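You operate a simulated robot arm through the tools that you are given. There is no shell and no other tool.

The job below is to be done with a simulated robot arm. You get a single attempt, and the scene is never put back.

Task
Test the hoist stop with the model pan on the hooks.
Fine: dry hands, all four hooks seated. Key on, lift the pan about a hand's width, hit the stop and try UP: it must not move. Key off and on again clears the stop. Land the pan on its square, chains slack, key off. Keep it level, clear of walls, and nothing of you under or on it.
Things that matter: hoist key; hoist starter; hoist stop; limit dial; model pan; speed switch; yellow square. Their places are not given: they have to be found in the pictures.

Only the result counts: the job must be done as asked and must still hold three seconds after the hand-in. Knocking over, shifting, dropping, spilling or breaking anything else fails it.

Robot
A 6-joint arm with a fingered hand, fixed in place. Base frame: the origin is on the floor under the middle of its stand, x ahead of it, y to its left, z up. Readings come in m, degrees, newtons and seconds.
It reaches about 0.96 m from its shoulder. Its first joint turns from -166.0 to 166.0 degrees. Payload 4 kg.
The TCP is the grasp point between the finger pads, 0.026 m short of the fingertips. In the tool frame z runs along the fingers and y along their closing line. The gripper opens to 0.148 m; its body begins 0.073 m behind the TCP. The gripper is a hand of 3 fingers: y runs from the thumb to the fingers, the wrist lies at [0, 0, -0.239] in the tool frame, and closing takes about 1.5 s.
Orientation is told as [roll, pitch, yaw] about the base's x, y, z axes, in that order, counted from this pose: with the fingers straight down and closing along the base's y, the tool's x points along the base's -x, its y along +y and its z along -z.

Tools
- The arm moves only by the tool move_arm. Its argument "series" is one flat list of numbers, 7 for each row, row after row: the shift along the tool's x, y, z in m, then the turn, a rotation vector about the tool's x, y, z in degrees, then the opening, from 0 (shut) to 1 (fully open). In form: [dx, dy, dz, rx, ry, rz, grip, dx, dy, dz, rx, ry, rz, grip, ...]. A call has 1 to 20 rows; each row shifts and turns the commanded pose from where the row before left it, along the tool's axes as they then stand. Each row takes 0.2 s and may step no farther than 0.05 m and 8.6 degrees from the row before; otherwise, or with a gripper value out of range, the whole call is refused. A pose out of reach is approached as far as the arm can. The call stops where the force on the tool passes 40 N (or 10 N more than at its start, if that is more) or the arm is blocked; 0.2 s more then pass. The fingers move at their own pace (about 0.153 m/s each) and stop on an object; they squeeze with about 30 N. The grip force told is the motor's: it shows also when the fingers shut on nothing. Time passes only in rows, and 0.2 s behind the last, so rows that do not move let the fingers close. It gives the time, the measured TCP pose, the force on the tool (base axes), the opening and the grip force at its end, in the units of the frame above (readings bear some noise), with the torque about the TCP (base axes, N m) and any sound that the robot's microphone picked up, and new pictures: "views" is both (left out), scene, wrist or none.
- Cameras (640 x 400 px; columns grow to the right, rows downward): "scene" is fixed at [0.3971, -0.5012, 1.5971]; the picture's right is [0.96, 0.26, 0.00], its down [0.16, -0.60, -0.79] and it looks along [-0.21, 0.76, -0.62] (base axes); focal length 214 px, centre (320, 200). "wrist" rides on the gripper at [0.068, -0.039, -0.09] in the tool frame; the picture's right is [0.50, 0.87, 0.00], its down [-0.65, 0.38, -0.65] and it looks along [-0.57, 0.33, 0.76] (tool axes); focal length 222 px, centre (320, 200).
- move_column(by): moves the trunk up (or, below 0, down) by that many m; the arm rides with it, the base frame stays. It gives what a move gives, with no picture.
- preshape(shape): the hand has 3 fingers and takes this shape, open, in about a second: jaw (thumb against the fingers, like two jaws); tri (thumb and two fingers); tip (a fingertip pinch); poke (one finger out to press); point (the index stretched); flat (the hand flat); cup (the hand cupped); fist (a fist). The gripper value then closes the fingers along that shape, each until it touches; the sizes above hold for jaw. It gives what a move gives, with no picture.
- locate(camera, pixels): for up to 12 pixels [column, row] of the newest picture of that camera ("zoom" is the newest enlarged one), the place [x, y, z] in the base frame of the surface seen there, good to about 0.003 m. It takes no simulated time.
- close_up(camera, box): a new picture of the part [left, top, right, bottom] of that camera's present view, enlarged. It takes no simulated time.
- sign_off(): hands the job in; it is judged then, once.

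Leave the gripper open and the arm clear of the work at the hand-in unless told otherwise.

The tools are called after "Call:" as a command line: name --argument value ..., lists and objects as JSON in quotes. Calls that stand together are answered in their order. move_arm: Moves the arm, as the interface text tells. Its arguments: {"type":"object","properties":{"series":{"type":"array"},"views":{"type":"string","enum":["both","scene","wrist","none"]}},"required":["series"]} The other tools are called the same way: move_column (by) moves the trunk up or down; preshape (shape) gives the hand a shape; locate (camera, pixels) gives the place of the surface under pixels of a picture; close_up (camera, box) takes an enlarged picture of a part of a camera's view; sign_off () hands the job in.

At the start:

```text
t: 0.0
position: [0.2033, -0.2796, 1.365]
tcp_rot: [0.0, -0.1, 0.0]
contact_force: [0.0, 0.3, -0.2]
ft_torque: [-0.01, 0.02, 0.03]
width: 0.148
gripper_force: 0.0
shape: jaw
trunk travel left (down, up): [-0.275, 0.042]
```

scene: 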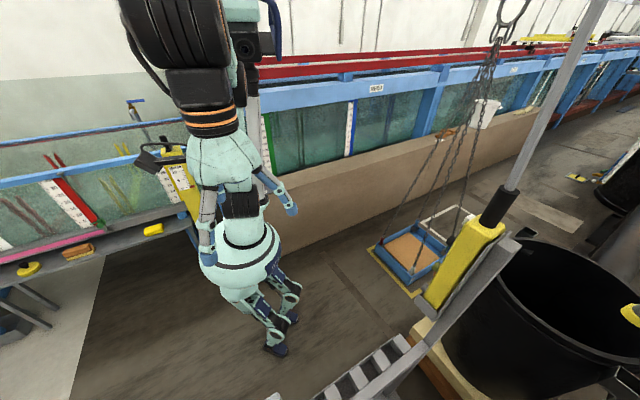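
wrist: 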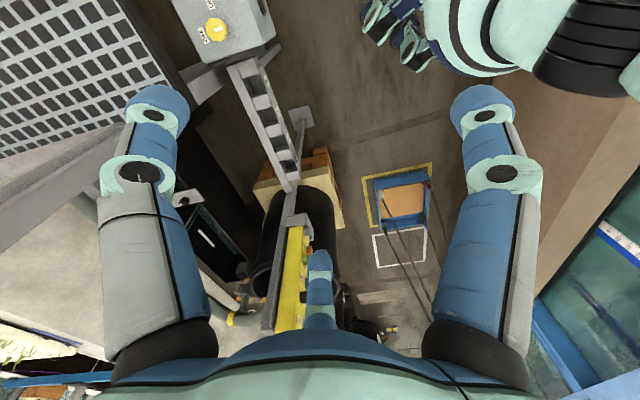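

I see the blue pan hanging on chains at about (408,255) in the scene view, next to a yellow pendant-like box at (465,260). The wrist view shows a grey box with a yellow dial at (215,28) and a yellow strip at (292,280). I'll enlarge these to find the key, starter, stop, dial and speed switch.

Call:
close_up --camera "scene" --box '[360, 180, 520, 320]'

Call:
close_up --camera "wrist" --box '[160, 0, 320, 100]'

Call:
close_up --camera "wrist" --box '[220, 180, 380, 340]'

Call:
close_up --camera "wrist" --box '[340, 140, 460, 300]'

Call:
close_up --camera "scene" --box '[100, 80, 240, 220]'

```text
2.86 times, centred on (440, 250) of scene
```

zoom: 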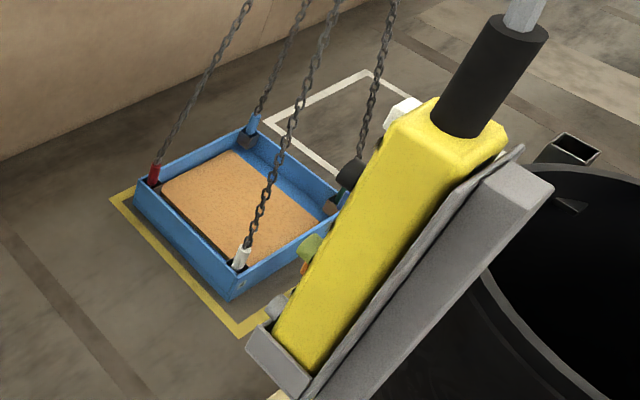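

```text
4.00 times, centred on (240, 50) of wrist
```

zoom: 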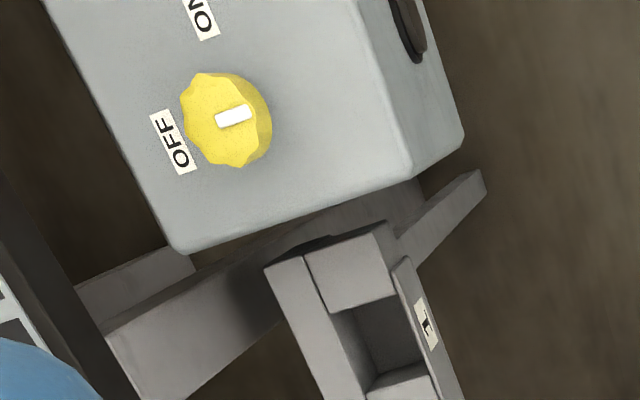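

```text
2.50 times, centred on (300, 260) of wrist
```

zoom: 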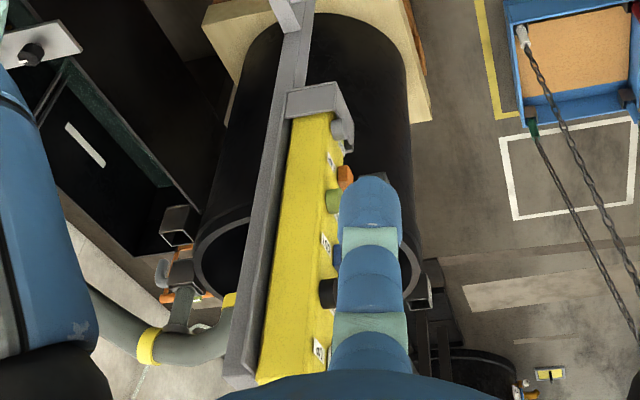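

```text
2.50 times, centred on (400, 220) of wrist
```

zoom: 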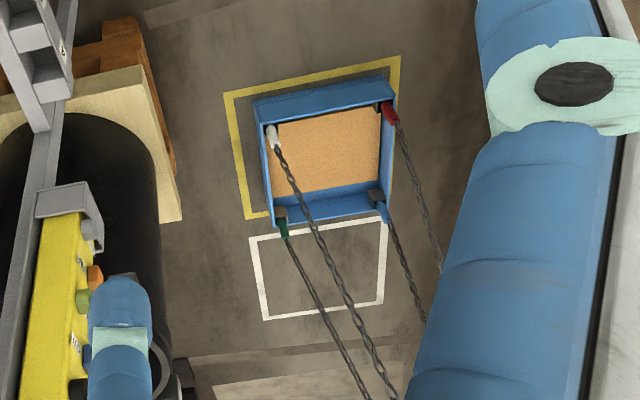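

```text
2.86 times, centred on (170, 150) of scene
```

zoom: 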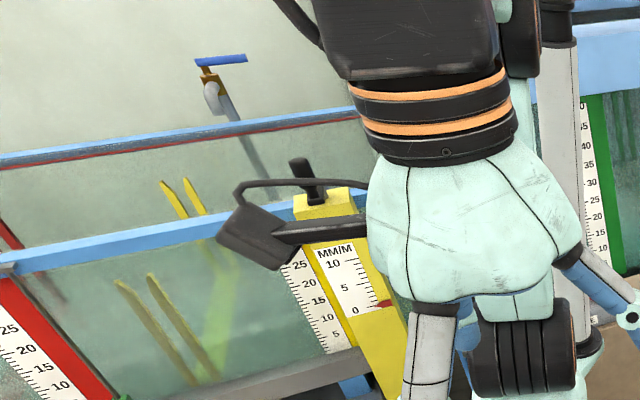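

The yellow pendant carries several controls on the side facing the pan: an orange one, a green one and a black one. A separate grey box has a yellow OFF/ON knob. I'll locate these points in space from both cameras.

Call:
locate --camera "wrist" --pixels '[[217, 29], [250, 10], [292, 280], [300, 230], [306, 250], [301, 260], [400, 200], [375, 180], [428, 178], [374, 240], [420, 258], [250, 110]]'

Call:
locate --camera "scene" --pixels '[[465, 255], [437, 241], [447, 239], [437, 268], [435, 275], [430, 287], [408, 250], [495, 210], [500, 20], [620, 315], [380, 360], [512, 12]]'

Call:
close_up --camera "scene" --box '[480, 0, 640, 100]'

Call:
close_up --camera "scene" --box '[400, 80, 520, 200]'

Call:
close_up --camera "wrist" --box '[260, 220, 340, 330]'

```text
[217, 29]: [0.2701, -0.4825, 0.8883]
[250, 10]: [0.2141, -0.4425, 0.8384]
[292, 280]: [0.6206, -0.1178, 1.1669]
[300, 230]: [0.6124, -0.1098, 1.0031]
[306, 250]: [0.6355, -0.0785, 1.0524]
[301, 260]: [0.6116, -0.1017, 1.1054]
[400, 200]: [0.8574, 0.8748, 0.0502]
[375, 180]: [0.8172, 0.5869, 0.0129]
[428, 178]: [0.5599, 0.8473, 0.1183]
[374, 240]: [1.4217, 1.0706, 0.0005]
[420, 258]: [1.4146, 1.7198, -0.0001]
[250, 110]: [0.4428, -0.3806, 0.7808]
```

```text
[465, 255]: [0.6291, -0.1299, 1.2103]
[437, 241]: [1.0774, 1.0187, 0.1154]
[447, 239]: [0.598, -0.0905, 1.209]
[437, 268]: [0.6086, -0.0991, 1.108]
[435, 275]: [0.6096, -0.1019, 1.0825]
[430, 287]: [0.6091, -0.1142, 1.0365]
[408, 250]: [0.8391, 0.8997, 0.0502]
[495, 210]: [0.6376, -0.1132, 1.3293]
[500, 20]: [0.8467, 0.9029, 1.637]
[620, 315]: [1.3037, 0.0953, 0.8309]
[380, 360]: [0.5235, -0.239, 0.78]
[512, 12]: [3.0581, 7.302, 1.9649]
```

```text
4.00 times, centred on (560, 50) of scene
```

zoom: 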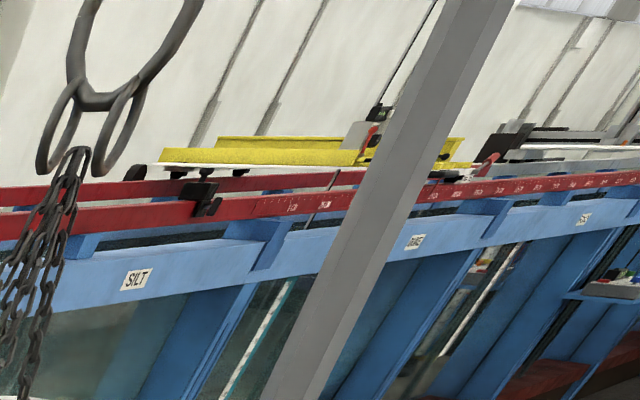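

```text
3.33 times, centred on (460, 140) of scene
```

zoom: 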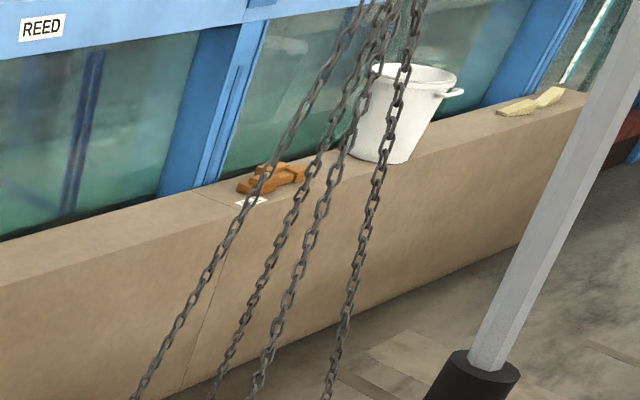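

```text
3.64 times, centred on (300, 275) of wrist
```

zoom: 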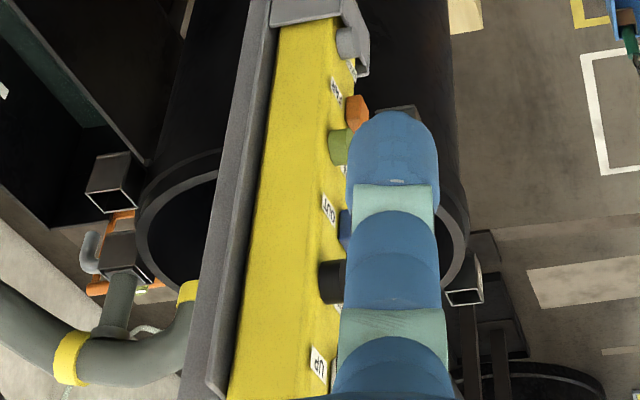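

The controls sit on the pendant's far side, at about (0.61, -0.10, 1.0–1.2). The pan rests near (0.84, 0.90, 0.05), which the arm can't reach. I'll move the hand to the left of the pendant at the same height and turn it, so the wrist camera faces the controls.

Call:
move_arm --series '[-0.015, 0.045, 0, 0, 0, 0, 1, -0.015, 0.045, 0, 0, 0, 0, 1, -0.015, 0.045, 0, 0, 0, 0, 1, -0.015, 0.045, 0, 0, 0, 0, 1, -0.015, 0.045, 0, 0, 0, 0, 1, -0.015, 0.045, 0, 0, 0, 0, 1, -0.015, 0.045, 0, 0, 0, 0, 1, -0.015, 0.045, 0, 0, 0, 0, 1, -0.015, 0.045, 0, 0, 0, 0, 1, 0, 0, 0, 0, 0, 8, 1, 0, 0, 0, 0, 0, 8, 1, 0, 0, 0, 0, 0, 8, 1, 0, 0, 0, 0, 0, 8, 1, 0, 0, 0, 0, 0, 8, 1, 0, 0, 0, 0, 0, 8, 1]' --views "both"

```text
t: 3.2
position: [0.3388, 0.1258, 1.3666]
tcp_rot: [-0.1, -0.1, -48.1]
contact_force: [0.1, 0.2, 0.3]
ft_torque: [0.0, -0.01, 0.0]
width: 0.1479
gripper_force: 0.1
shape: jaw
trunk travel left (down, up): [-0.275, 0.042]
```

scene: 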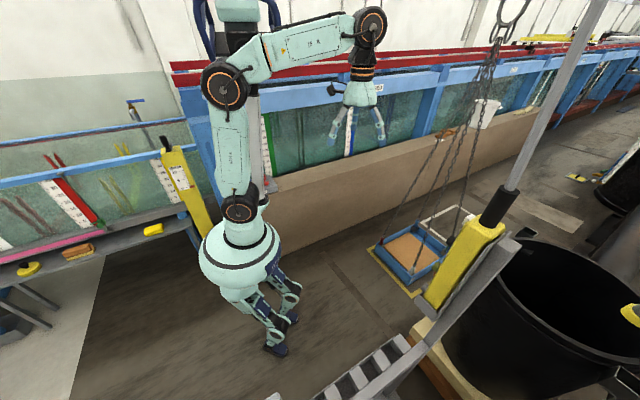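
wrist: 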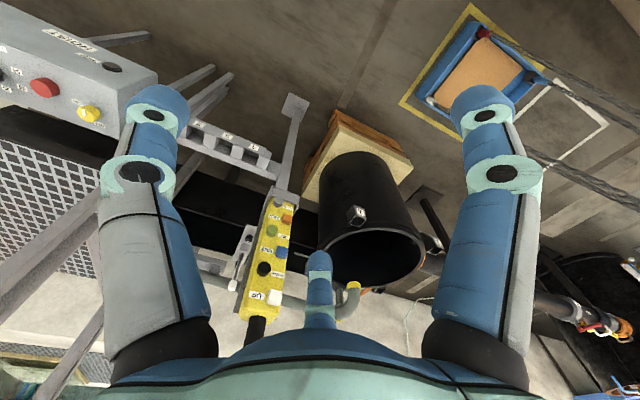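

The wrist view now shows the pendant face at (270,255) and a grey box at the upper left with a red button at (45,87) and the yellow knob at (90,112). I'll enlarge both.

Call:
close_up --camera "wrist" --box '[225, 190, 315, 330]'

Call:
close_up --camera "wrist" --box '[0, 10, 160, 150]'

Call:
close_up --camera "wrist" --box '[390, 0, 550, 140]'

Call:
close_up --camera "wrist" --box '[180, 110, 290, 190]'

Call:
locate --camera "wrist" --pixels '[[45, 87], [90, 113], [112, 67], [18, 72], [5, 75], [75, 42], [286, 218], [272, 230], [282, 253], [263, 268], [274, 297], [285, 240]]'

```text
2.86 times, centred on (270, 260) of wrist
```

zoom: 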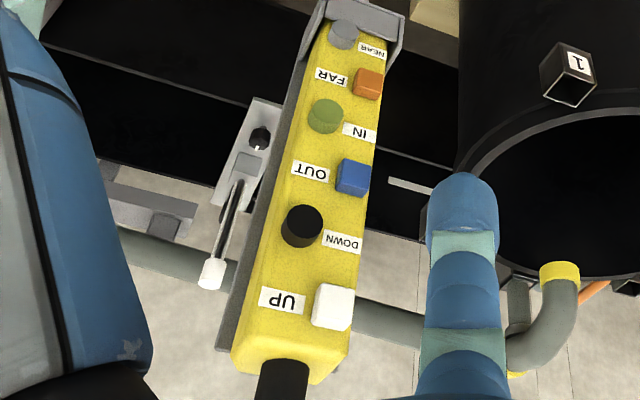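

```text
2.86 times, centred on (80, 80) of wrist
```

zoom: 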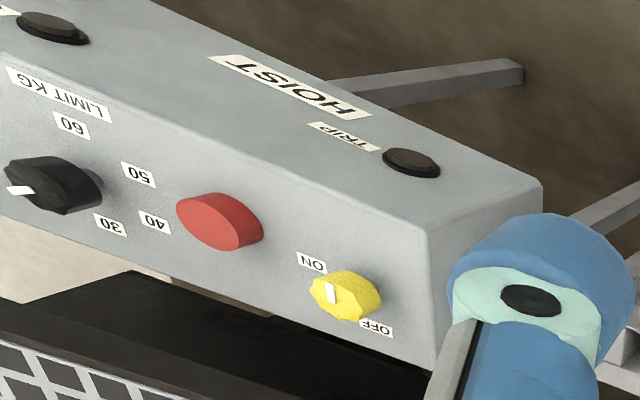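

```text
2.86 times, centred on (470, 70) of wrist
```

zoom: 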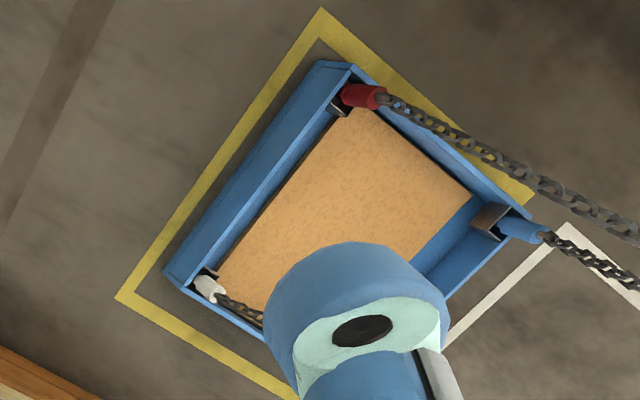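

```text
5.00 times, centred on (235, 150) of wrist
```

zoom: 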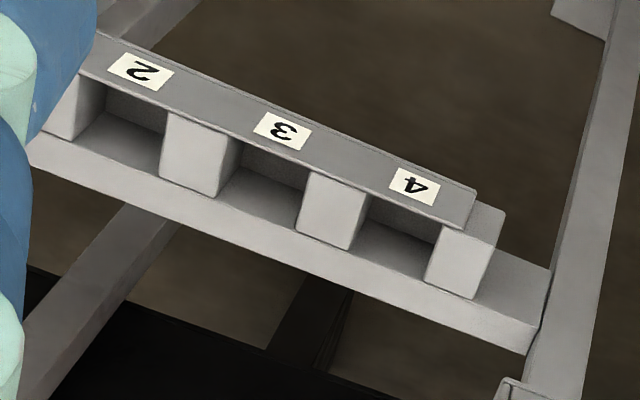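

```text
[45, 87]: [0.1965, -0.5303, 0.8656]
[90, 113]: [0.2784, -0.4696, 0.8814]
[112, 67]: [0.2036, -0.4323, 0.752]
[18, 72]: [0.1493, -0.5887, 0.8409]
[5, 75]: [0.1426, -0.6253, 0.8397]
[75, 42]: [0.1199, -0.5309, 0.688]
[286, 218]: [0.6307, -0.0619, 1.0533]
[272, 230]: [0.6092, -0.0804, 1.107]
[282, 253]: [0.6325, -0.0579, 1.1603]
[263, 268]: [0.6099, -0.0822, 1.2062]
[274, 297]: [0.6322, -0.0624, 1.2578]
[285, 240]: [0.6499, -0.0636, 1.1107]
```

The pendant face carries UP (white), DOWN (black), OUT, IN, FAR and NEAR. The grey box labelled HOIST carries a limit dial, a red stop button, a yellow ON/OFF key and a TRIP lamp. A small lever unit stands beside the pendant near (235,265). I'll locate these and the surroundings.

Call:
locate --camera "wrist" --pixels '[[232, 286], [249, 238], [244, 247], [240, 265], [60, 170], [20, 290], [130, 95], [20, 30], [30, 80], [100, 130], [70, 110], [265, 320]]'

Call:
close_up --camera "wrist" --box '[215, 220, 265, 300]'

Call:
close_up --camera "scene" --box '[270, 320, 470, 400]'

```text
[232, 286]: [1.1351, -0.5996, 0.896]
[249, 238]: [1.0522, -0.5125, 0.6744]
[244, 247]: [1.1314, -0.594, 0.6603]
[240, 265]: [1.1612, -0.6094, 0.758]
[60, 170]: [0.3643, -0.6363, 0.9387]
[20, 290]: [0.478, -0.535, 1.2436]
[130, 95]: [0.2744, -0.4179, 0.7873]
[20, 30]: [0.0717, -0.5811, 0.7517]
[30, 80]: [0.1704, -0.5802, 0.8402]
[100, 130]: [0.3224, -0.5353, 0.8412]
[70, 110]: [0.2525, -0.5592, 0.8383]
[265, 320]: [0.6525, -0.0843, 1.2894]
```

```text
5.00 times, centred on (240, 260) of wrist
```

zoom: 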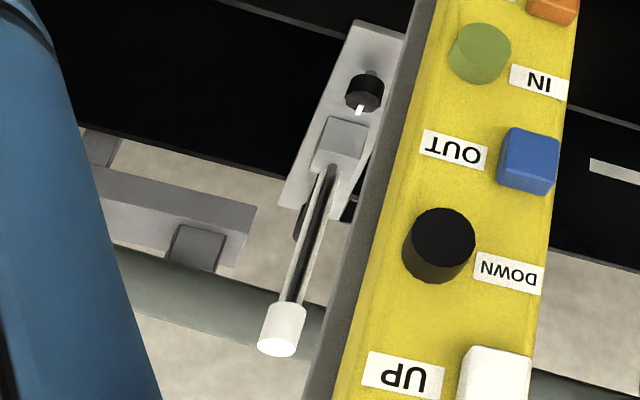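

```text
3.20 times, centred on (370, 360) of scene
```

zoom: 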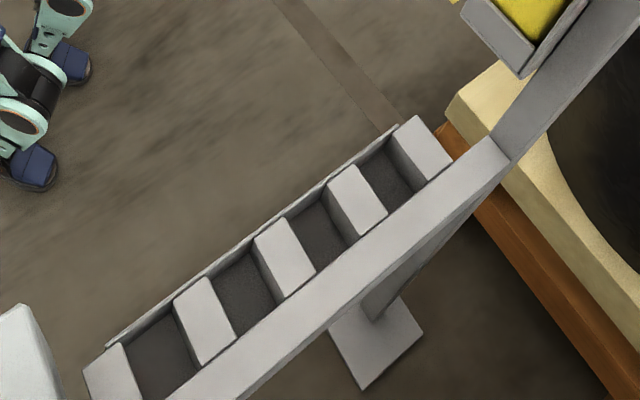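

The lever unit is about 1.1 m away at (1.1, -0.6) and is not part of the hoist. The HOIST box top panel lies flat at z≈0.84 near (0.2, -0.53), and I need a clear view of its key, stop and dial. I'll turn the hand back and carry it over toward the box, staying high.

Call:
move_arm --series '[0, 0, 0, 0, 0, -8, 1, 0, 0, 0, 0, 0, -8, 1, 0, 0, 0, 0, 0, -8, 1, 0, 0, 0, 0, 0, -8, 1, 0, 0, 0, 0, 0, -8, 1, 0, 0, 0, 0, 0, -8, 1, 0.0127, -0.0466, 0, 0, 0, 0, 1, 0.0127, -0.0466, 0, 0, 0, 0, 1, 0.0127, -0.0466, 0, 0, 0, 0, 1, 0.0127, -0.0466, 0, 0, 0, 0, 1, 0.0127, -0.0466, 0, 0, 0, 0, 1, 0.0127, -0.0466, 0, 0, 0, 0, 1, 0.0127, -0.0466, 0, 0, 0, 0, 1, 0.0286, -0.04, 0, 0, 0, 0, 1, 0.0286, -0.04, 0, 0, 0, 0, 1, 0.0286, -0.04, 0, 0, 0, 0, 1, 0.0286, -0.04, 0, 0, 0, 0, 1]' --views "both"

```text
t: 6.8
position: [0.1357, -0.3594, 1.3638]
tcp_rot: [0.0, -0.1, 0.0]
contact_force: [0.7, 0.3, 0.1]
ft_torque: [0.01, 0.0, -0.03]
width: 0.1478
gripper_force: 0.0
shape: jaw
trunk travel left (down, up): [-0.275, 0.042]
```

scene: 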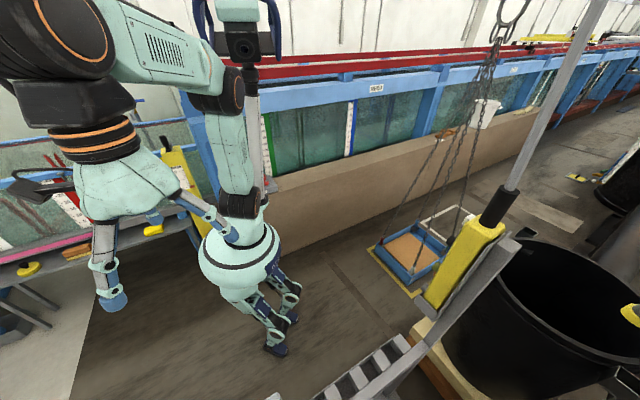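
wrist: 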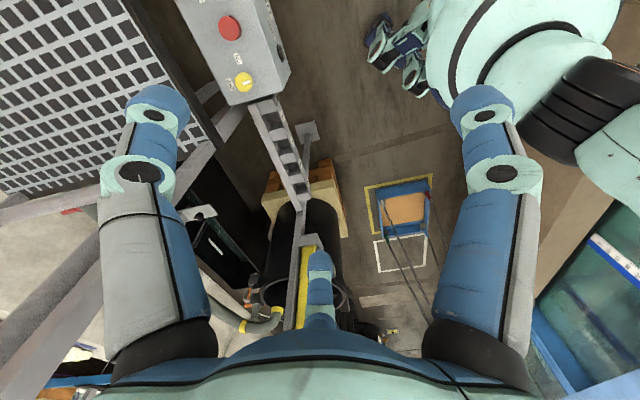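

The box is coming into view at (235,50). I'll check how high the mesh and grey frame at the left are before moving farther that way.

Call:
locate --camera "wrist" --pixels '[[70, 80], [20, 30], [150, 20], [60, 200], [30, 340], [180, 160], [100, 150], [60, 240], [230, 27], [243, 83], [20, 150], [120, 10]]'

Call:
close_up --camera "wrist" --box '[160, 0, 320, 110]'

```text
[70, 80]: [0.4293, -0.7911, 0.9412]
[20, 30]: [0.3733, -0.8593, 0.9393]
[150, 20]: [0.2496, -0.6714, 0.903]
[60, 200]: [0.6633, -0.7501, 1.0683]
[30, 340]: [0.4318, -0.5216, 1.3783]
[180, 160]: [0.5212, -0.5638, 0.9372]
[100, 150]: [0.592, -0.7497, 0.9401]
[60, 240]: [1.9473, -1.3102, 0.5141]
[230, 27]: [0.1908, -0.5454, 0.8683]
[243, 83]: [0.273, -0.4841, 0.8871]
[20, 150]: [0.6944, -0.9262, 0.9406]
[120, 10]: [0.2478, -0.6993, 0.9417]
```

```text
3.64 times, centred on (240, 55) of wrist
```

zoom: 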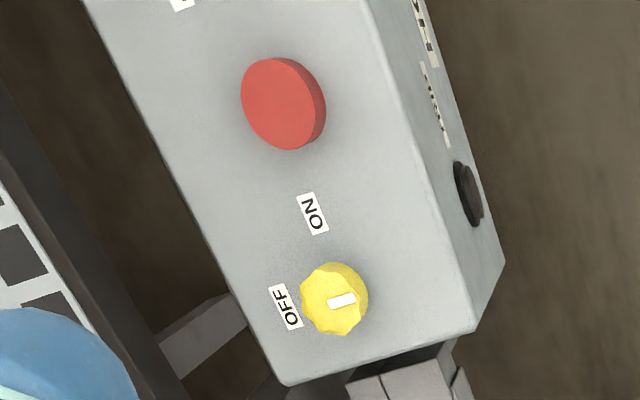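

The mesh is a flat grating at z≈0.94 for y below -0.67, and there is a post near (0.43, -0.52). I need a steeper look at the panel, so I'll shift a little toward it and tip the hand so the camera looks further down.

Call:
move_arm --series '[0.02, -0.035, 0, 0, 0, 0, 1, 0.02, -0.035, 0, 0, 0, 0, 1, 0.02, -0.035, 0, 0, 0, 0, 1, 0.02, -0.035, 0, 0, 0, 0, 1, 0.02, -0.035, 0, 0, 0, 0, 1, 0, 0, 0, 4.25, 7.36, 0, 1, 0, 0, 0, 4.25, 7.36, 0, 1, 0, 0, 0, 4.25, 7.36, 0, 1]' --views "both"

```text
t: 8.6
position: [0.0693, -0.5286, 1.3592]
tcp_rot: [-13.7, 22.1, -2.6]
contact_force: [0.0, 0.0, 0.6]
ft_torque: [-0.02, 0.03, -0.02]
width: 0.148
gripper_force: 0.0
shape: jaw
out of reach, approached as far as the arm can: row 3, 4, 5
trunk travel left (down, up): [-0.275, 0.042]
```

scene: 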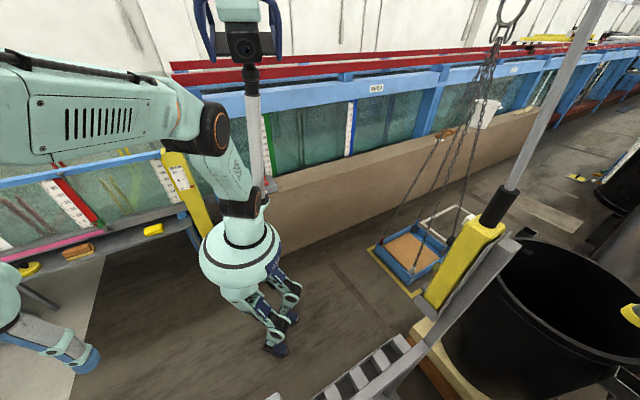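
wrist: 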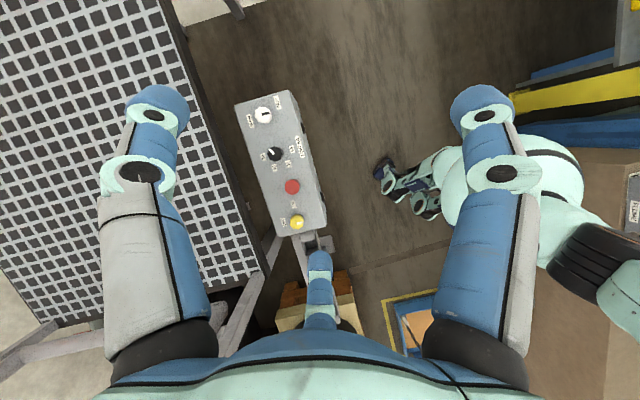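

The whole box top is now visible between (235,90) and (325,235), with four controls: a white knob, a black dial, the red stop and the yellow key. I'll enlarge it and locate each one.

Call:
close_up --camera "wrist" --box '[225, 85, 335, 165]'

Call:
close_up --camera "wrist" --box '[245, 165, 335, 240]'

Call:
locate --camera "wrist" --pixels '[[263, 114], [276, 153], [292, 186], [296, 221], [250, 150], [302, 120], [320, 215], [262, 190], [240, 105], [290, 95], [280, 235], [325, 228]]'

```text
5.00 times, centred on (280, 125) of wrist
```

zoom: 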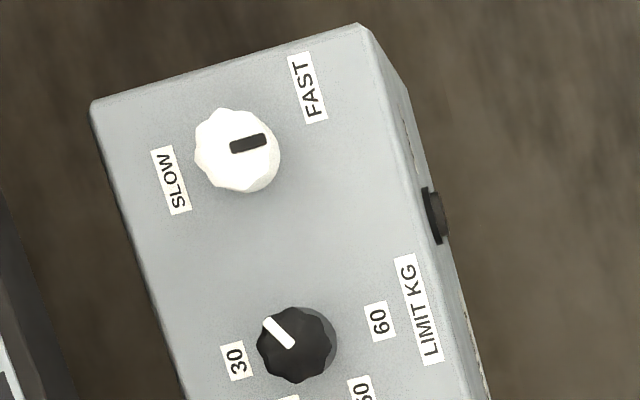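

```text
5.33 times, centred on (290, 202) of wrist
```

zoom: 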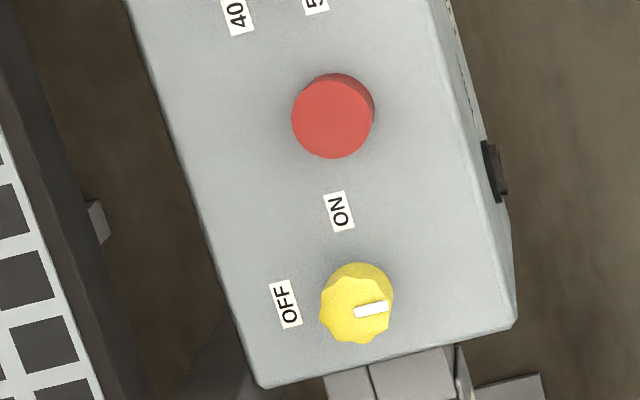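

```text
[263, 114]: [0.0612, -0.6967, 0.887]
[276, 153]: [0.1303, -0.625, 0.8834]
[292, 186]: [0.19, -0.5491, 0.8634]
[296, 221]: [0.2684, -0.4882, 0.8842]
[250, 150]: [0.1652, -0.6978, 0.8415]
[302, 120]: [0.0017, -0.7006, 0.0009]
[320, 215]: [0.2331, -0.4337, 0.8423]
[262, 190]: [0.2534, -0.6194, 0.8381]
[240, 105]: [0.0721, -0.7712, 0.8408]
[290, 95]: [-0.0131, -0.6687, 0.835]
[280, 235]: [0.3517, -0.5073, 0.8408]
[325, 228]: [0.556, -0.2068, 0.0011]
```

The panel carries speed (SLOW/FAST), LIMIT KG (30–60), the red stop and the key (OFF/ON). The knob marks sit oddly relative to the labels, so I'll measure knob and label positions from the enlarged pictures to read the settings properly.

Call:
locate --camera "zoom" --pixels '[[357, 308], [372, 309], [388, 305], [357, 310], [325, 312], [356, 340], [284, 303], [340, 210], [333, 118], [297, 118], [370, 118], [337, 150]]'

Call:
close_up --camera "wrist" --box '[225, 85, 335, 165]'

```text
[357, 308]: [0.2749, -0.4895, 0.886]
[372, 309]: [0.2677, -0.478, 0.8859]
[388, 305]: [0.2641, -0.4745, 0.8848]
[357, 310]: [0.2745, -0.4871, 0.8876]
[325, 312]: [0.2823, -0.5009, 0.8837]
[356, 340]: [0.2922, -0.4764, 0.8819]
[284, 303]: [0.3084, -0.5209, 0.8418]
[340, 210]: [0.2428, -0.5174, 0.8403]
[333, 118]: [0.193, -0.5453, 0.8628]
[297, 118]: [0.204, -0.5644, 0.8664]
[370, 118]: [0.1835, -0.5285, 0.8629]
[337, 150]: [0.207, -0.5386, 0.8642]
```

```text
5.00 times, centred on (280, 125) of wrist
```

zoom: 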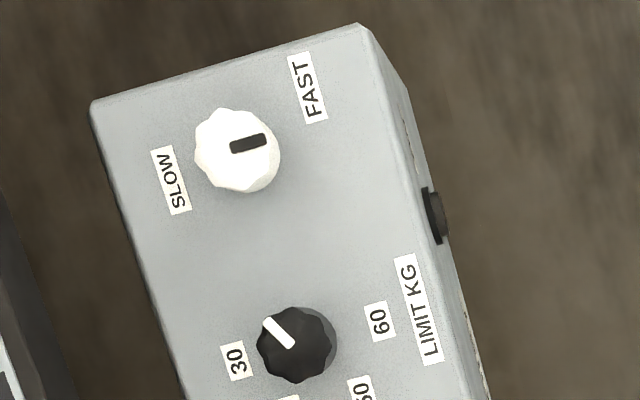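

Call:
locate --camera "zoom" --pixels '[[237, 150], [248, 143], [265, 139], [200, 150], [175, 185], [308, 85], [295, 345], [268, 324], [236, 362], [380, 322], [362, 388], [435, 215]]'

```text
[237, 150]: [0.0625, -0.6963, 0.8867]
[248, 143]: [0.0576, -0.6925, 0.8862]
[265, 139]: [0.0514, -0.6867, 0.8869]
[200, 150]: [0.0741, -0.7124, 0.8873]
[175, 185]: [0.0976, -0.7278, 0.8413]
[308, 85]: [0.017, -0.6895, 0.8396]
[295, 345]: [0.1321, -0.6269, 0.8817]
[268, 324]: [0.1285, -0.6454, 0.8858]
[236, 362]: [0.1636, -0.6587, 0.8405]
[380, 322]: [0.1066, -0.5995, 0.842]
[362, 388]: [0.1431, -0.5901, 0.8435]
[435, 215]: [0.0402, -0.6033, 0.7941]
```

Each mark's tail points opposite its setting: the key reads OFF, the speed reads SLOW and the limit reads 50 kg. None of these three needs a different starting setting. Before lifting I want to check the four hooks, so I'll level the hand and swing back to look down at the pan.

Call:
move_arm --series '[0, 0, 0, -4.25, -7.36, 0, 1, 0, 0, 0, -4.25, -7.36, 0, 1, 0, 0, 0, -4.25, -7.36, 0, 1, -0.0238, 0.0413, 0, 0, 0, 0, 1, -0.0238, 0.0413, 0, 0, 0, 0, 1, -0.0238, 0.0413, 0, 0, 0, 0, 1, -0.0238, 0.0413, 0, 0, 0, 0, 1, -0.0238, 0.0413, 0, 0, 0, 0, 1, -0.0238, 0.0413, 0, 0, 0, 0, 1, -0.0238, 0.0413, 0, 0, 0, 0, 1, -0.0238, 0.0413, 0, 0, 0, 0, 1, -0.007, 0.0485, 0, 0, 0, 0, 1, -0.007, 0.0485, 0, 0, 0, 0, 1, -0.007, 0.0485, 0, 0, 0, 0, 1, -0.007, 0.0485, 0, 0, 0, 0, 1, -0.007, 0.0485, 0, 0, 0, 0, 1, -0.007, 0.0485, 0, 0, 0, 0, 1, 0, 0, 0, 0, 0, -8, 1, 0, 0, 0, 0, 0, -8, 1, 0, 0, 0, 0, 0, -8, 1]' --views "both"

```text
t: 12.8
position: [0.3007, 0.0917, 1.3586]
tcp_rot: [-0.1, 0.0, 24.1]
contact_force: [0.4, -0.3, -1.0]
ft_torque: [-0.01, 0.0, 0.03]
width: 0.148
gripper_force: 0.1
shape: jaw
trunk travel left (down, up): [-0.275, 0.042]
```

scene: 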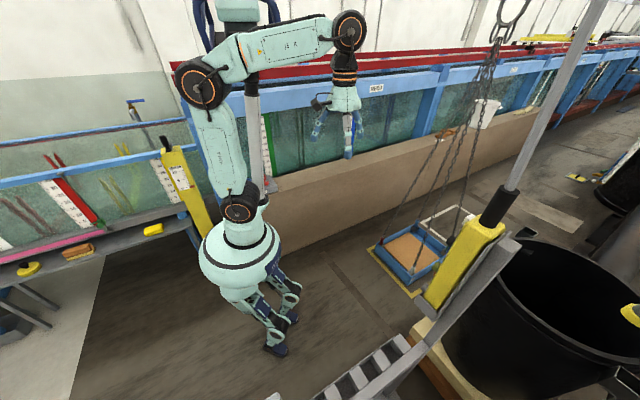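
wrist: 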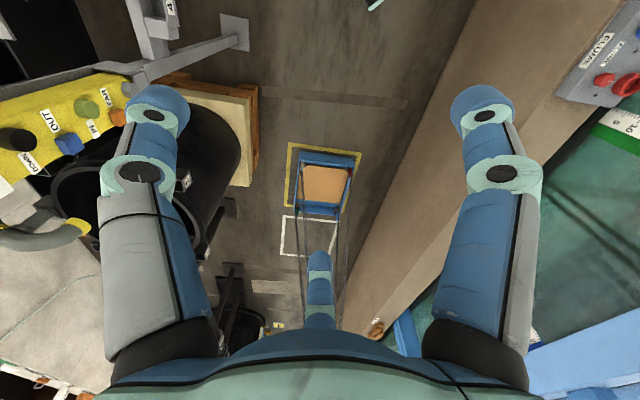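

The pan and yellow square are now near (325,180). Another box at the upper right, apparently labelled FLUME, also has red buttons and is not mine to touch. I'll enlarge the pan to check the hooks, and that box too.

Call:
close_up --camera "wrist" --box '[275, 130, 375, 230]'

Call:
close_up --camera "wrist" --box '[540, 0, 640, 100]'

Call:
close_up --camera "scene" --box '[365, 215, 465, 305]'

Call:
locate --camera "wrist" --pixels '[[290, 145], [360, 153], [287, 203], [325, 180], [300, 160], [352, 166], [300, 205], [336, 210], [284, 216], [331, 220], [280, 252], [330, 255]]'

```text
4.00 times, centred on (325, 180) of wrist
```

zoom: 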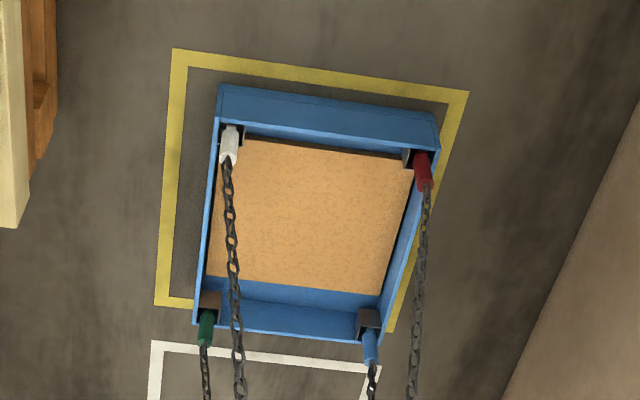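

```text
4.00 times, centred on (590, 50) of wrist
```

zoom: 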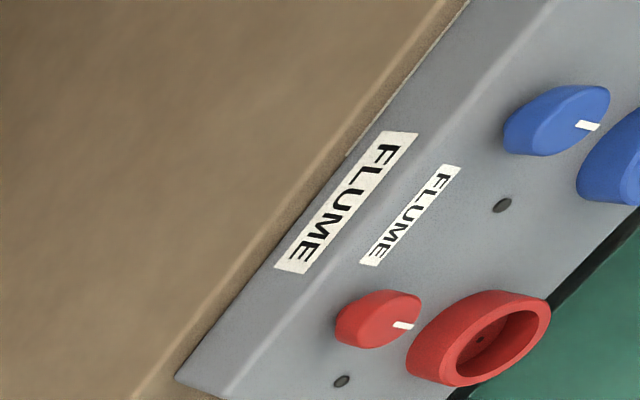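

```text
4.44 times, centred on (415, 260) of scene
```

zoom: 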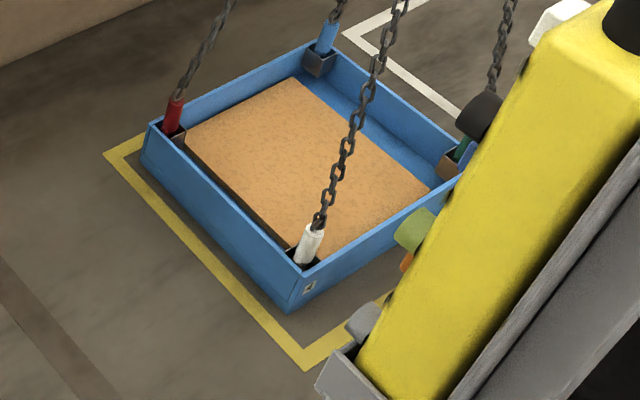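

```text
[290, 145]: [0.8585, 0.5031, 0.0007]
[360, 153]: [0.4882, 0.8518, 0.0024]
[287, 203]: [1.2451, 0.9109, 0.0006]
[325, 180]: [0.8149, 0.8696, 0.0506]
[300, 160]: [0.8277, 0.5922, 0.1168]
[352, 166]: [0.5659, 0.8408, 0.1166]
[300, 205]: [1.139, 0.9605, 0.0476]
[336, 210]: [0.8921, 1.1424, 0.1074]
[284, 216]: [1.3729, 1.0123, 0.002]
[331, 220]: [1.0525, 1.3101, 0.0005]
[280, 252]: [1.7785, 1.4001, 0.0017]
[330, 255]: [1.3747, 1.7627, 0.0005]
```

All four coloured hooks sit at their corner brackets in these pictures. The square's centre is at about (0.867, 0.881), and the pan lies inside it. I'll zoom in harder on each hook to be sure.

Call:
close_up --camera "wrist" --box '[292, 192, 312, 222]'

Call:
close_up --camera "wrist" --box '[325, 200, 350, 225]'

Call:
close_up --camera "wrist" --box '[292, 155, 312, 175]'

Call:
close_up --camera "wrist" --box '[338, 160, 360, 182]'

Call:
close_up --camera "scene" --box '[425, 215, 485, 265]'

Call:
close_up --camera "scene" --box '[470, 0, 530, 60]'

```text
13.33 times, centred on (302, 207) of wrist
```

zoom: 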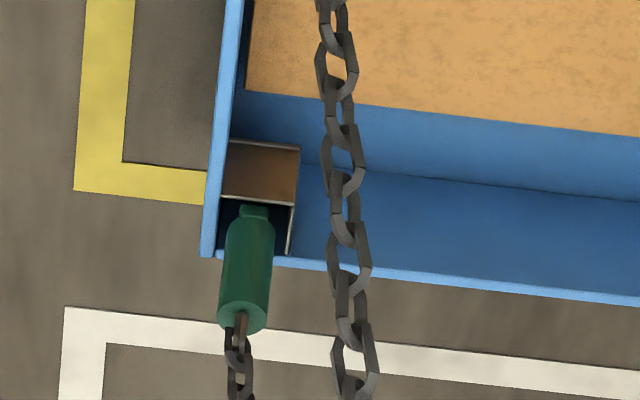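

```text
16.00 times, centred on (338, 212) of wrist
```

zoom: 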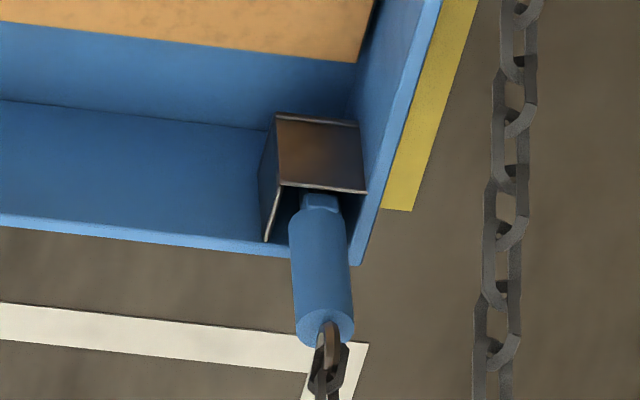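

```text
16.00 times, centred on (302, 165) of wrist
```

zoom: 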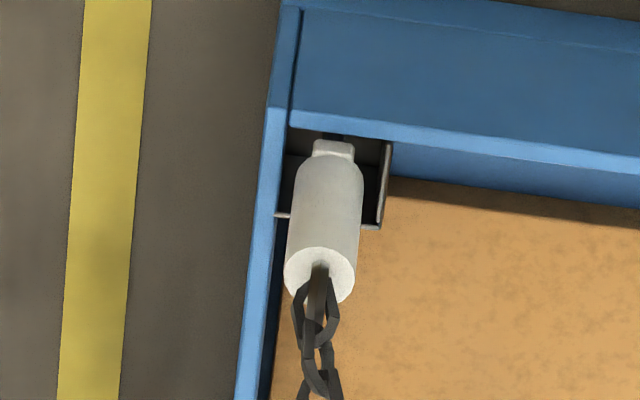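

```text
16.00 times, centred on (349, 171) of wrist
```

zoom: 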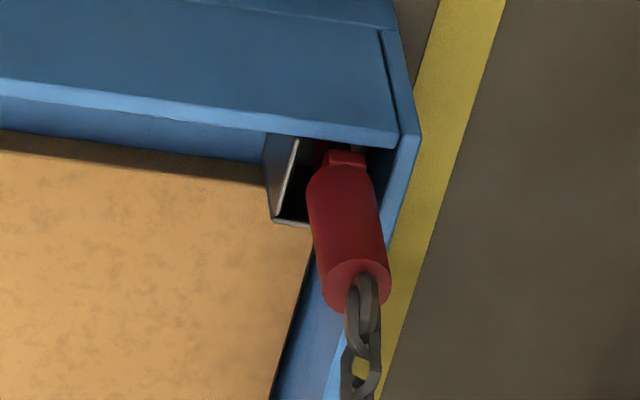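

```text
8.00 times, centred on (455, 240) of scene
```

zoom: 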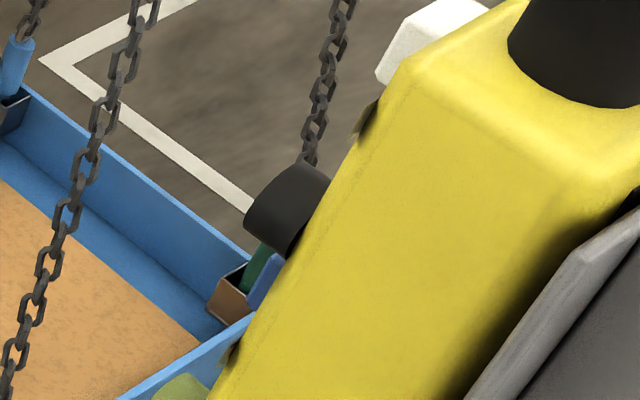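

```text
6.67 times, centred on (500, 30) of scene
```

zoom: 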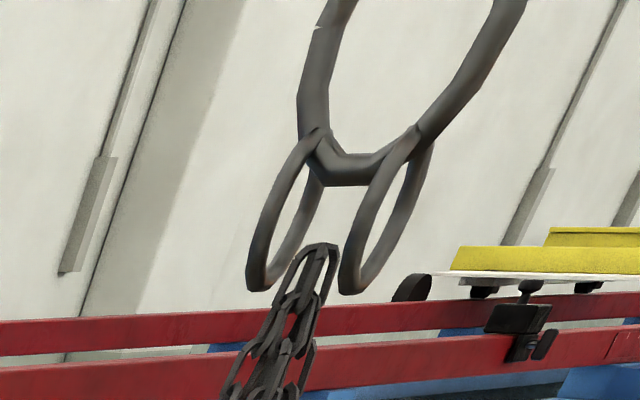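

All four hooks are seated in their corner pockets and the chain ring is straight above the pan. Next I'll take the hand back toward the HOIST box, dropping a little, to stand above the yellow key at about (0.274, -0.486).

Call:
move_arm --series '[0, 0, 0, 0, 0, 8, 1, 0, 0, 0, 0, 0, 8, 1, 0, 0, 0, 0, 0, 8, 1, 0.0022, -0.048, 0.012, 0, 0, 0, 0.6, 0.0022, -0.048, 0.012, 0, 0, 0, 0.6, 0.0022, -0.048, 0.012, 0, 0, 0, 0.6, 0.0022, -0.048, 0.012, 0, 0, 0, 0.6, 0.0022, -0.048, 0.012, 0, 0, 0, 0.6, 0.0022, -0.048, 0.012, 0, 0, 0, 0.6, 0.0022, -0.048, 0.012, 0, 0, 0, 0.6, 0.0022, -0.048, 0.012, 0, 0, 0, 0.6, 0.0022, -0.048, 0.012, 0, 0, 0, 0.6, 0.0022, -0.048, 0.012, 0, 0, 0, 0.6, 0.0022, -0.048, 0.012, 0, 0, 0, 0.6, 0.0022, -0.048, 0.012, 0, 0, 0, 0.6]' --views "both"

```text
t: 16.0
position: [0.2756, -0.4863, 1.2131]
tcp_rot: [0.2, 0.0, 0.0]
contact_force: [0.7, -0.2, -0.3]
ft_torque: [0.01, -0.01, -0.02]
width: 0.0894
gripper_force: 0.1
shape: jaw
trunk travel left (down, up): [-0.275, 0.042]
```

scene: 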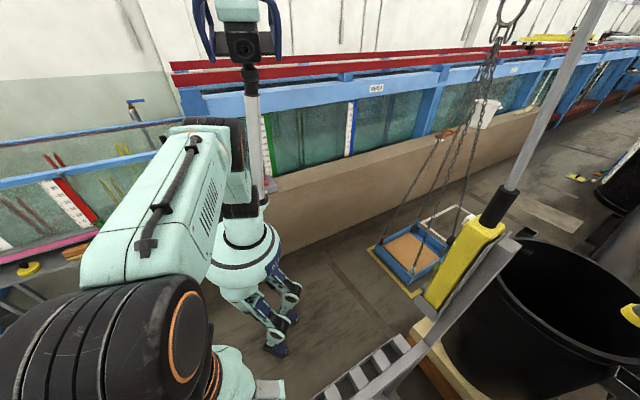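
wrist: 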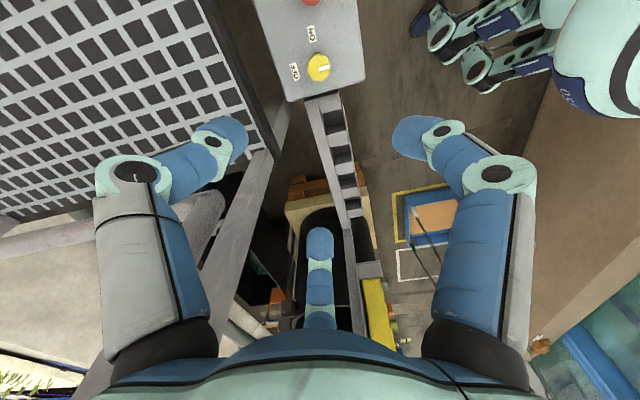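

The hand stands above the key, but in the jaw shape the two fingers sit about 0.1 m apart and would straddle a 0.035 m knob. I'll try the fingertip-pinch shape here in free air.

Call:
preshape --shape "tip"

Call:
move_arm --series '[0, 0, 0, 0, 0, 0, 1]' --views "wrist"

```text
t: 16.9
position: [0.2761, -0.4841, 1.213]
tcp_rot: [0.0, -0.1, -0.1]
contact_force: [-0.1, 0.3, 1.3]
ft_torque: [0.01, -0.03, 0.01]
width: 0.1479
gripper_force: 0.1
shape: tip
trunk travel left (down, up): [-0.275, 0.042]
```

```text
t: 17.3
position: [0.2765, -0.4837, 1.2132]
tcp_rot: [0.0, -0.1, 0.1]
contact_force: [-0.1, -0.3, 0.4]
ft_torque: [-0.02, 0.02, 0.01]
width: 0.1478
gripper_force: 0.1
shape: tip
trunk travel left (down, up): [-0.275, 0.042]
```

wrist: 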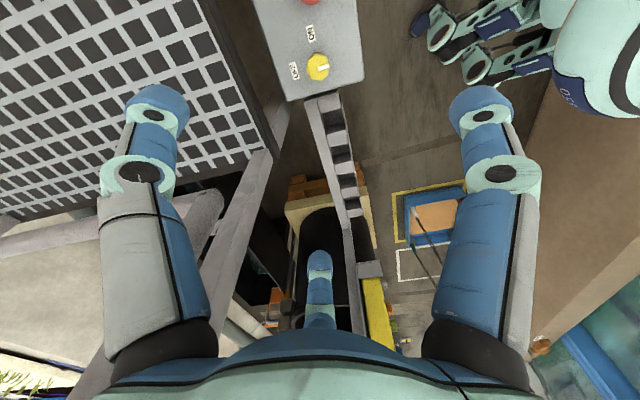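

Fully open, the tip shape looks the same as the jaw. I'll close it partway in the air to see where the fingertips meet.

Call:
move_arm --series '[0, 0, 0, 0, 0, 0, 0.25, 0, 0, 0, 0, 0, 0, 0.25, 0, 0, 0, 0, 0, 0, 0.25, 0, 0, 0, 0, 0, 0, 0.25, 0, 0, 0, 0, 0, 0, 0.25]' --views "wrist"

```text
t: 18.5
position: [0.2756, -0.4846, 1.2126]
tcp_rot: [0.0, 0.0, 0.0]
contact_force: [0.1, 0.6, -0.6]
ft_torque: [0.0, 0.01, -0.01]
width: 0.0372
gripper_force: 0.0
shape: tip
trunk travel left (down, up): [-0.275, 0.042]
```

wrist: 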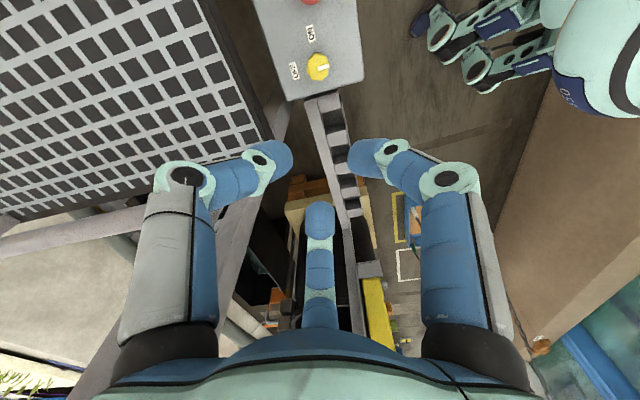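

All three fingers close evenly toward the hand's axis like a three-jaw chuck, so they will centre on the knob. I'll open to about half and come down over the key to z≈0.95, then look.

Call:
move_arm --series '[0, 0, 0, 0, 0, 0, 0.55, 0.0003, 0, 0.045, 0, 0, 0, 0.55, 0.0003, -0.0005, 0.045, 0, 0, 0, 0.55, 0.0003, -0.0005, 0.045, 0, 0, 0, 0.55, 0.0003, -0.0005, 0.045, 0, 0, 0, 0.55, 0, 0, 0.045, 0, 0, 0, 0.55, 0, 0, 0.035, 0, 0, 0, 0.55, 0, 0, 0, 0, 0, 0, 0.55]' --views "both"

```text
t: 20.3
position: [0.2757, -0.4839, 0.9538]
tcp_rot: [0.1, -0.1, 0.0]
contact_force: [0.0, -1.2, 1.3]
ft_torque: [-0.01, 0.03, 0.01]
width: 0.0808
gripper_force: 0.0
shape: tip
trunk travel left (down, up): [-0.275, 0.042]
```

scene: 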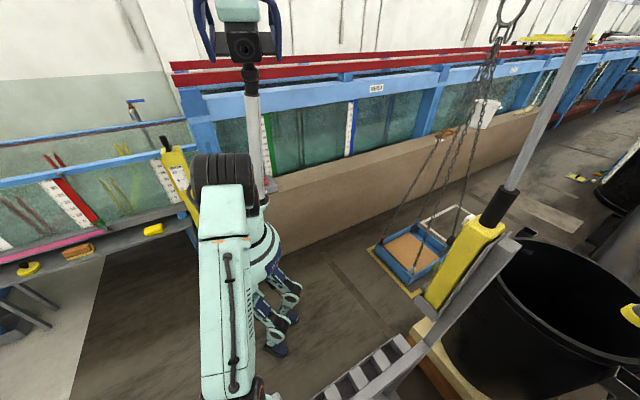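
wrist: 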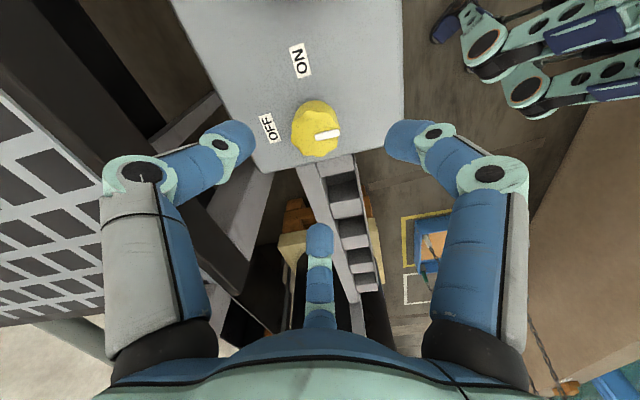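

The key is close now at (316,128), with OFF on its far side and ON further along. I'll locate points around its rim to centre on it.

Call:
close_up --camera "wrist" --box '[270, 85, 360, 165]'

Call:
locate --camera "wrist" --pixels '[[294, 128], [338, 128], [316, 155], [316, 103], [316, 128], [318, 136], [336, 135], [296, 140], [300, 115], [335, 150], [300, 60], [266, 127]]'

```text
5.00 times, centred on (315, 125) of wrist
```

zoom: 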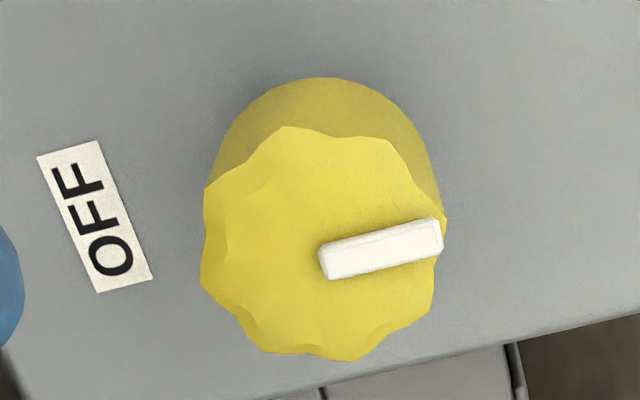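

```text
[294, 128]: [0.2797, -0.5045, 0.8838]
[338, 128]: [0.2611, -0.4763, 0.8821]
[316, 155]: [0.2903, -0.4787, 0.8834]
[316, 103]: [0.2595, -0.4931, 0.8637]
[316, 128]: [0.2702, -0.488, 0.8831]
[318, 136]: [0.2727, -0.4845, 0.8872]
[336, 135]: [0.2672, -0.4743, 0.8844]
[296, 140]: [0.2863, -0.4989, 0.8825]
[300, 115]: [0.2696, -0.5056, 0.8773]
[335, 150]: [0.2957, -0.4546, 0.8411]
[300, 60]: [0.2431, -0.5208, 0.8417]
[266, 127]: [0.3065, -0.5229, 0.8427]
```

The key's centre is at (0.273, -0.4875), its top is at 0.887 and it is about 0.037 m across. I'll centre on it, go down until the fingertips are about 14 mm above the panel, and close.

Call:
move_arm --series '[0.0025, -0.0035, 0, 0, 0, 0, 0.55, 0, 0, 0.037, 0, 0, 0, 0.55, 0, 0, 0.037, 0, 0, 0, 0.55, 0, 0, 0, 0, 0, 0, 0.55, 0, 0, 0, 0, 0, 0, 0.1, 0, 0, 0, 0, 0, 0, 0.1, 0, 0, 0, 0, 0, 0, 0.1, 0, 0, 0, 0, 0, 0, 0.1, 0, 0, 0, 0, 0, 0, 0.1]' --views "wrist"

```text
t: 22.3
position: [0.2719, -0.4879, 0.8796]
tcp_rot: [0.0, 0.0, -0.1]
contact_force: [1.1, -1.2, -2.7]
ft_torque: [-0.03, -0.06, 0.05]
width: 0.027
gripper_force: 30.0
shape: tip
trunk travel left (down, up): [-0.275, 0.042]
```

wrist: 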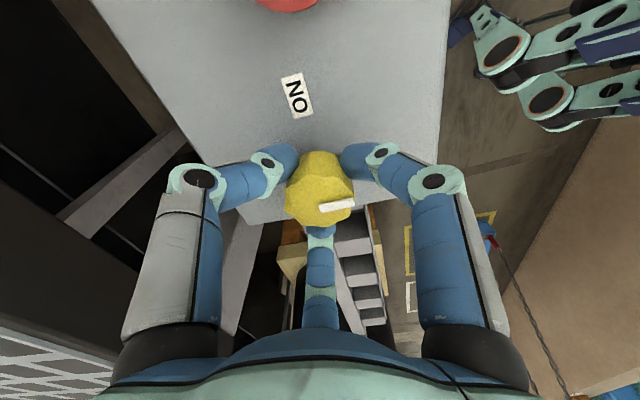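

The three fingers hold the key with 30 N and little side force. I'll turn it clockwise seen from above, from OFF toward ON, starting with two small steps.

Call:
move_arm --series '[0, 0, 0, 0, 0, 8, 0.1, 0, 0, 0, 0, 0, 8, 0.1]' --views "wrist"

```text
t: 22.9
position: [0.2745, -0.4898, 0.8804]
tcp_rot: [-0.1, -0.1, -16.2]
contact_force: [11.5, -0.7, -2.7]
ft_torque: [-0.03, -0.18, 0.27]
width: 0.0266
gripper_force: 30.0
shape: tip
trunk travel left (down, up): [-0.275, 0.042]
```

wrist: 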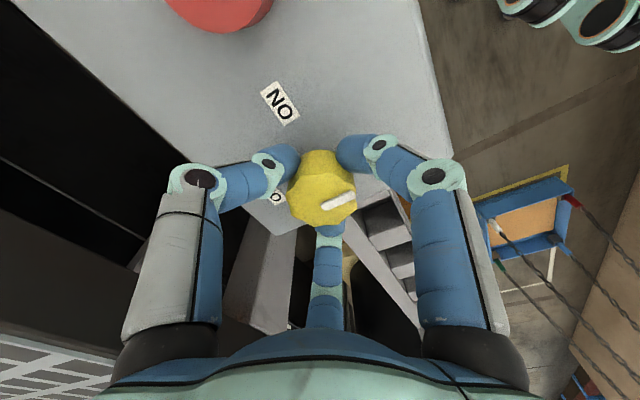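

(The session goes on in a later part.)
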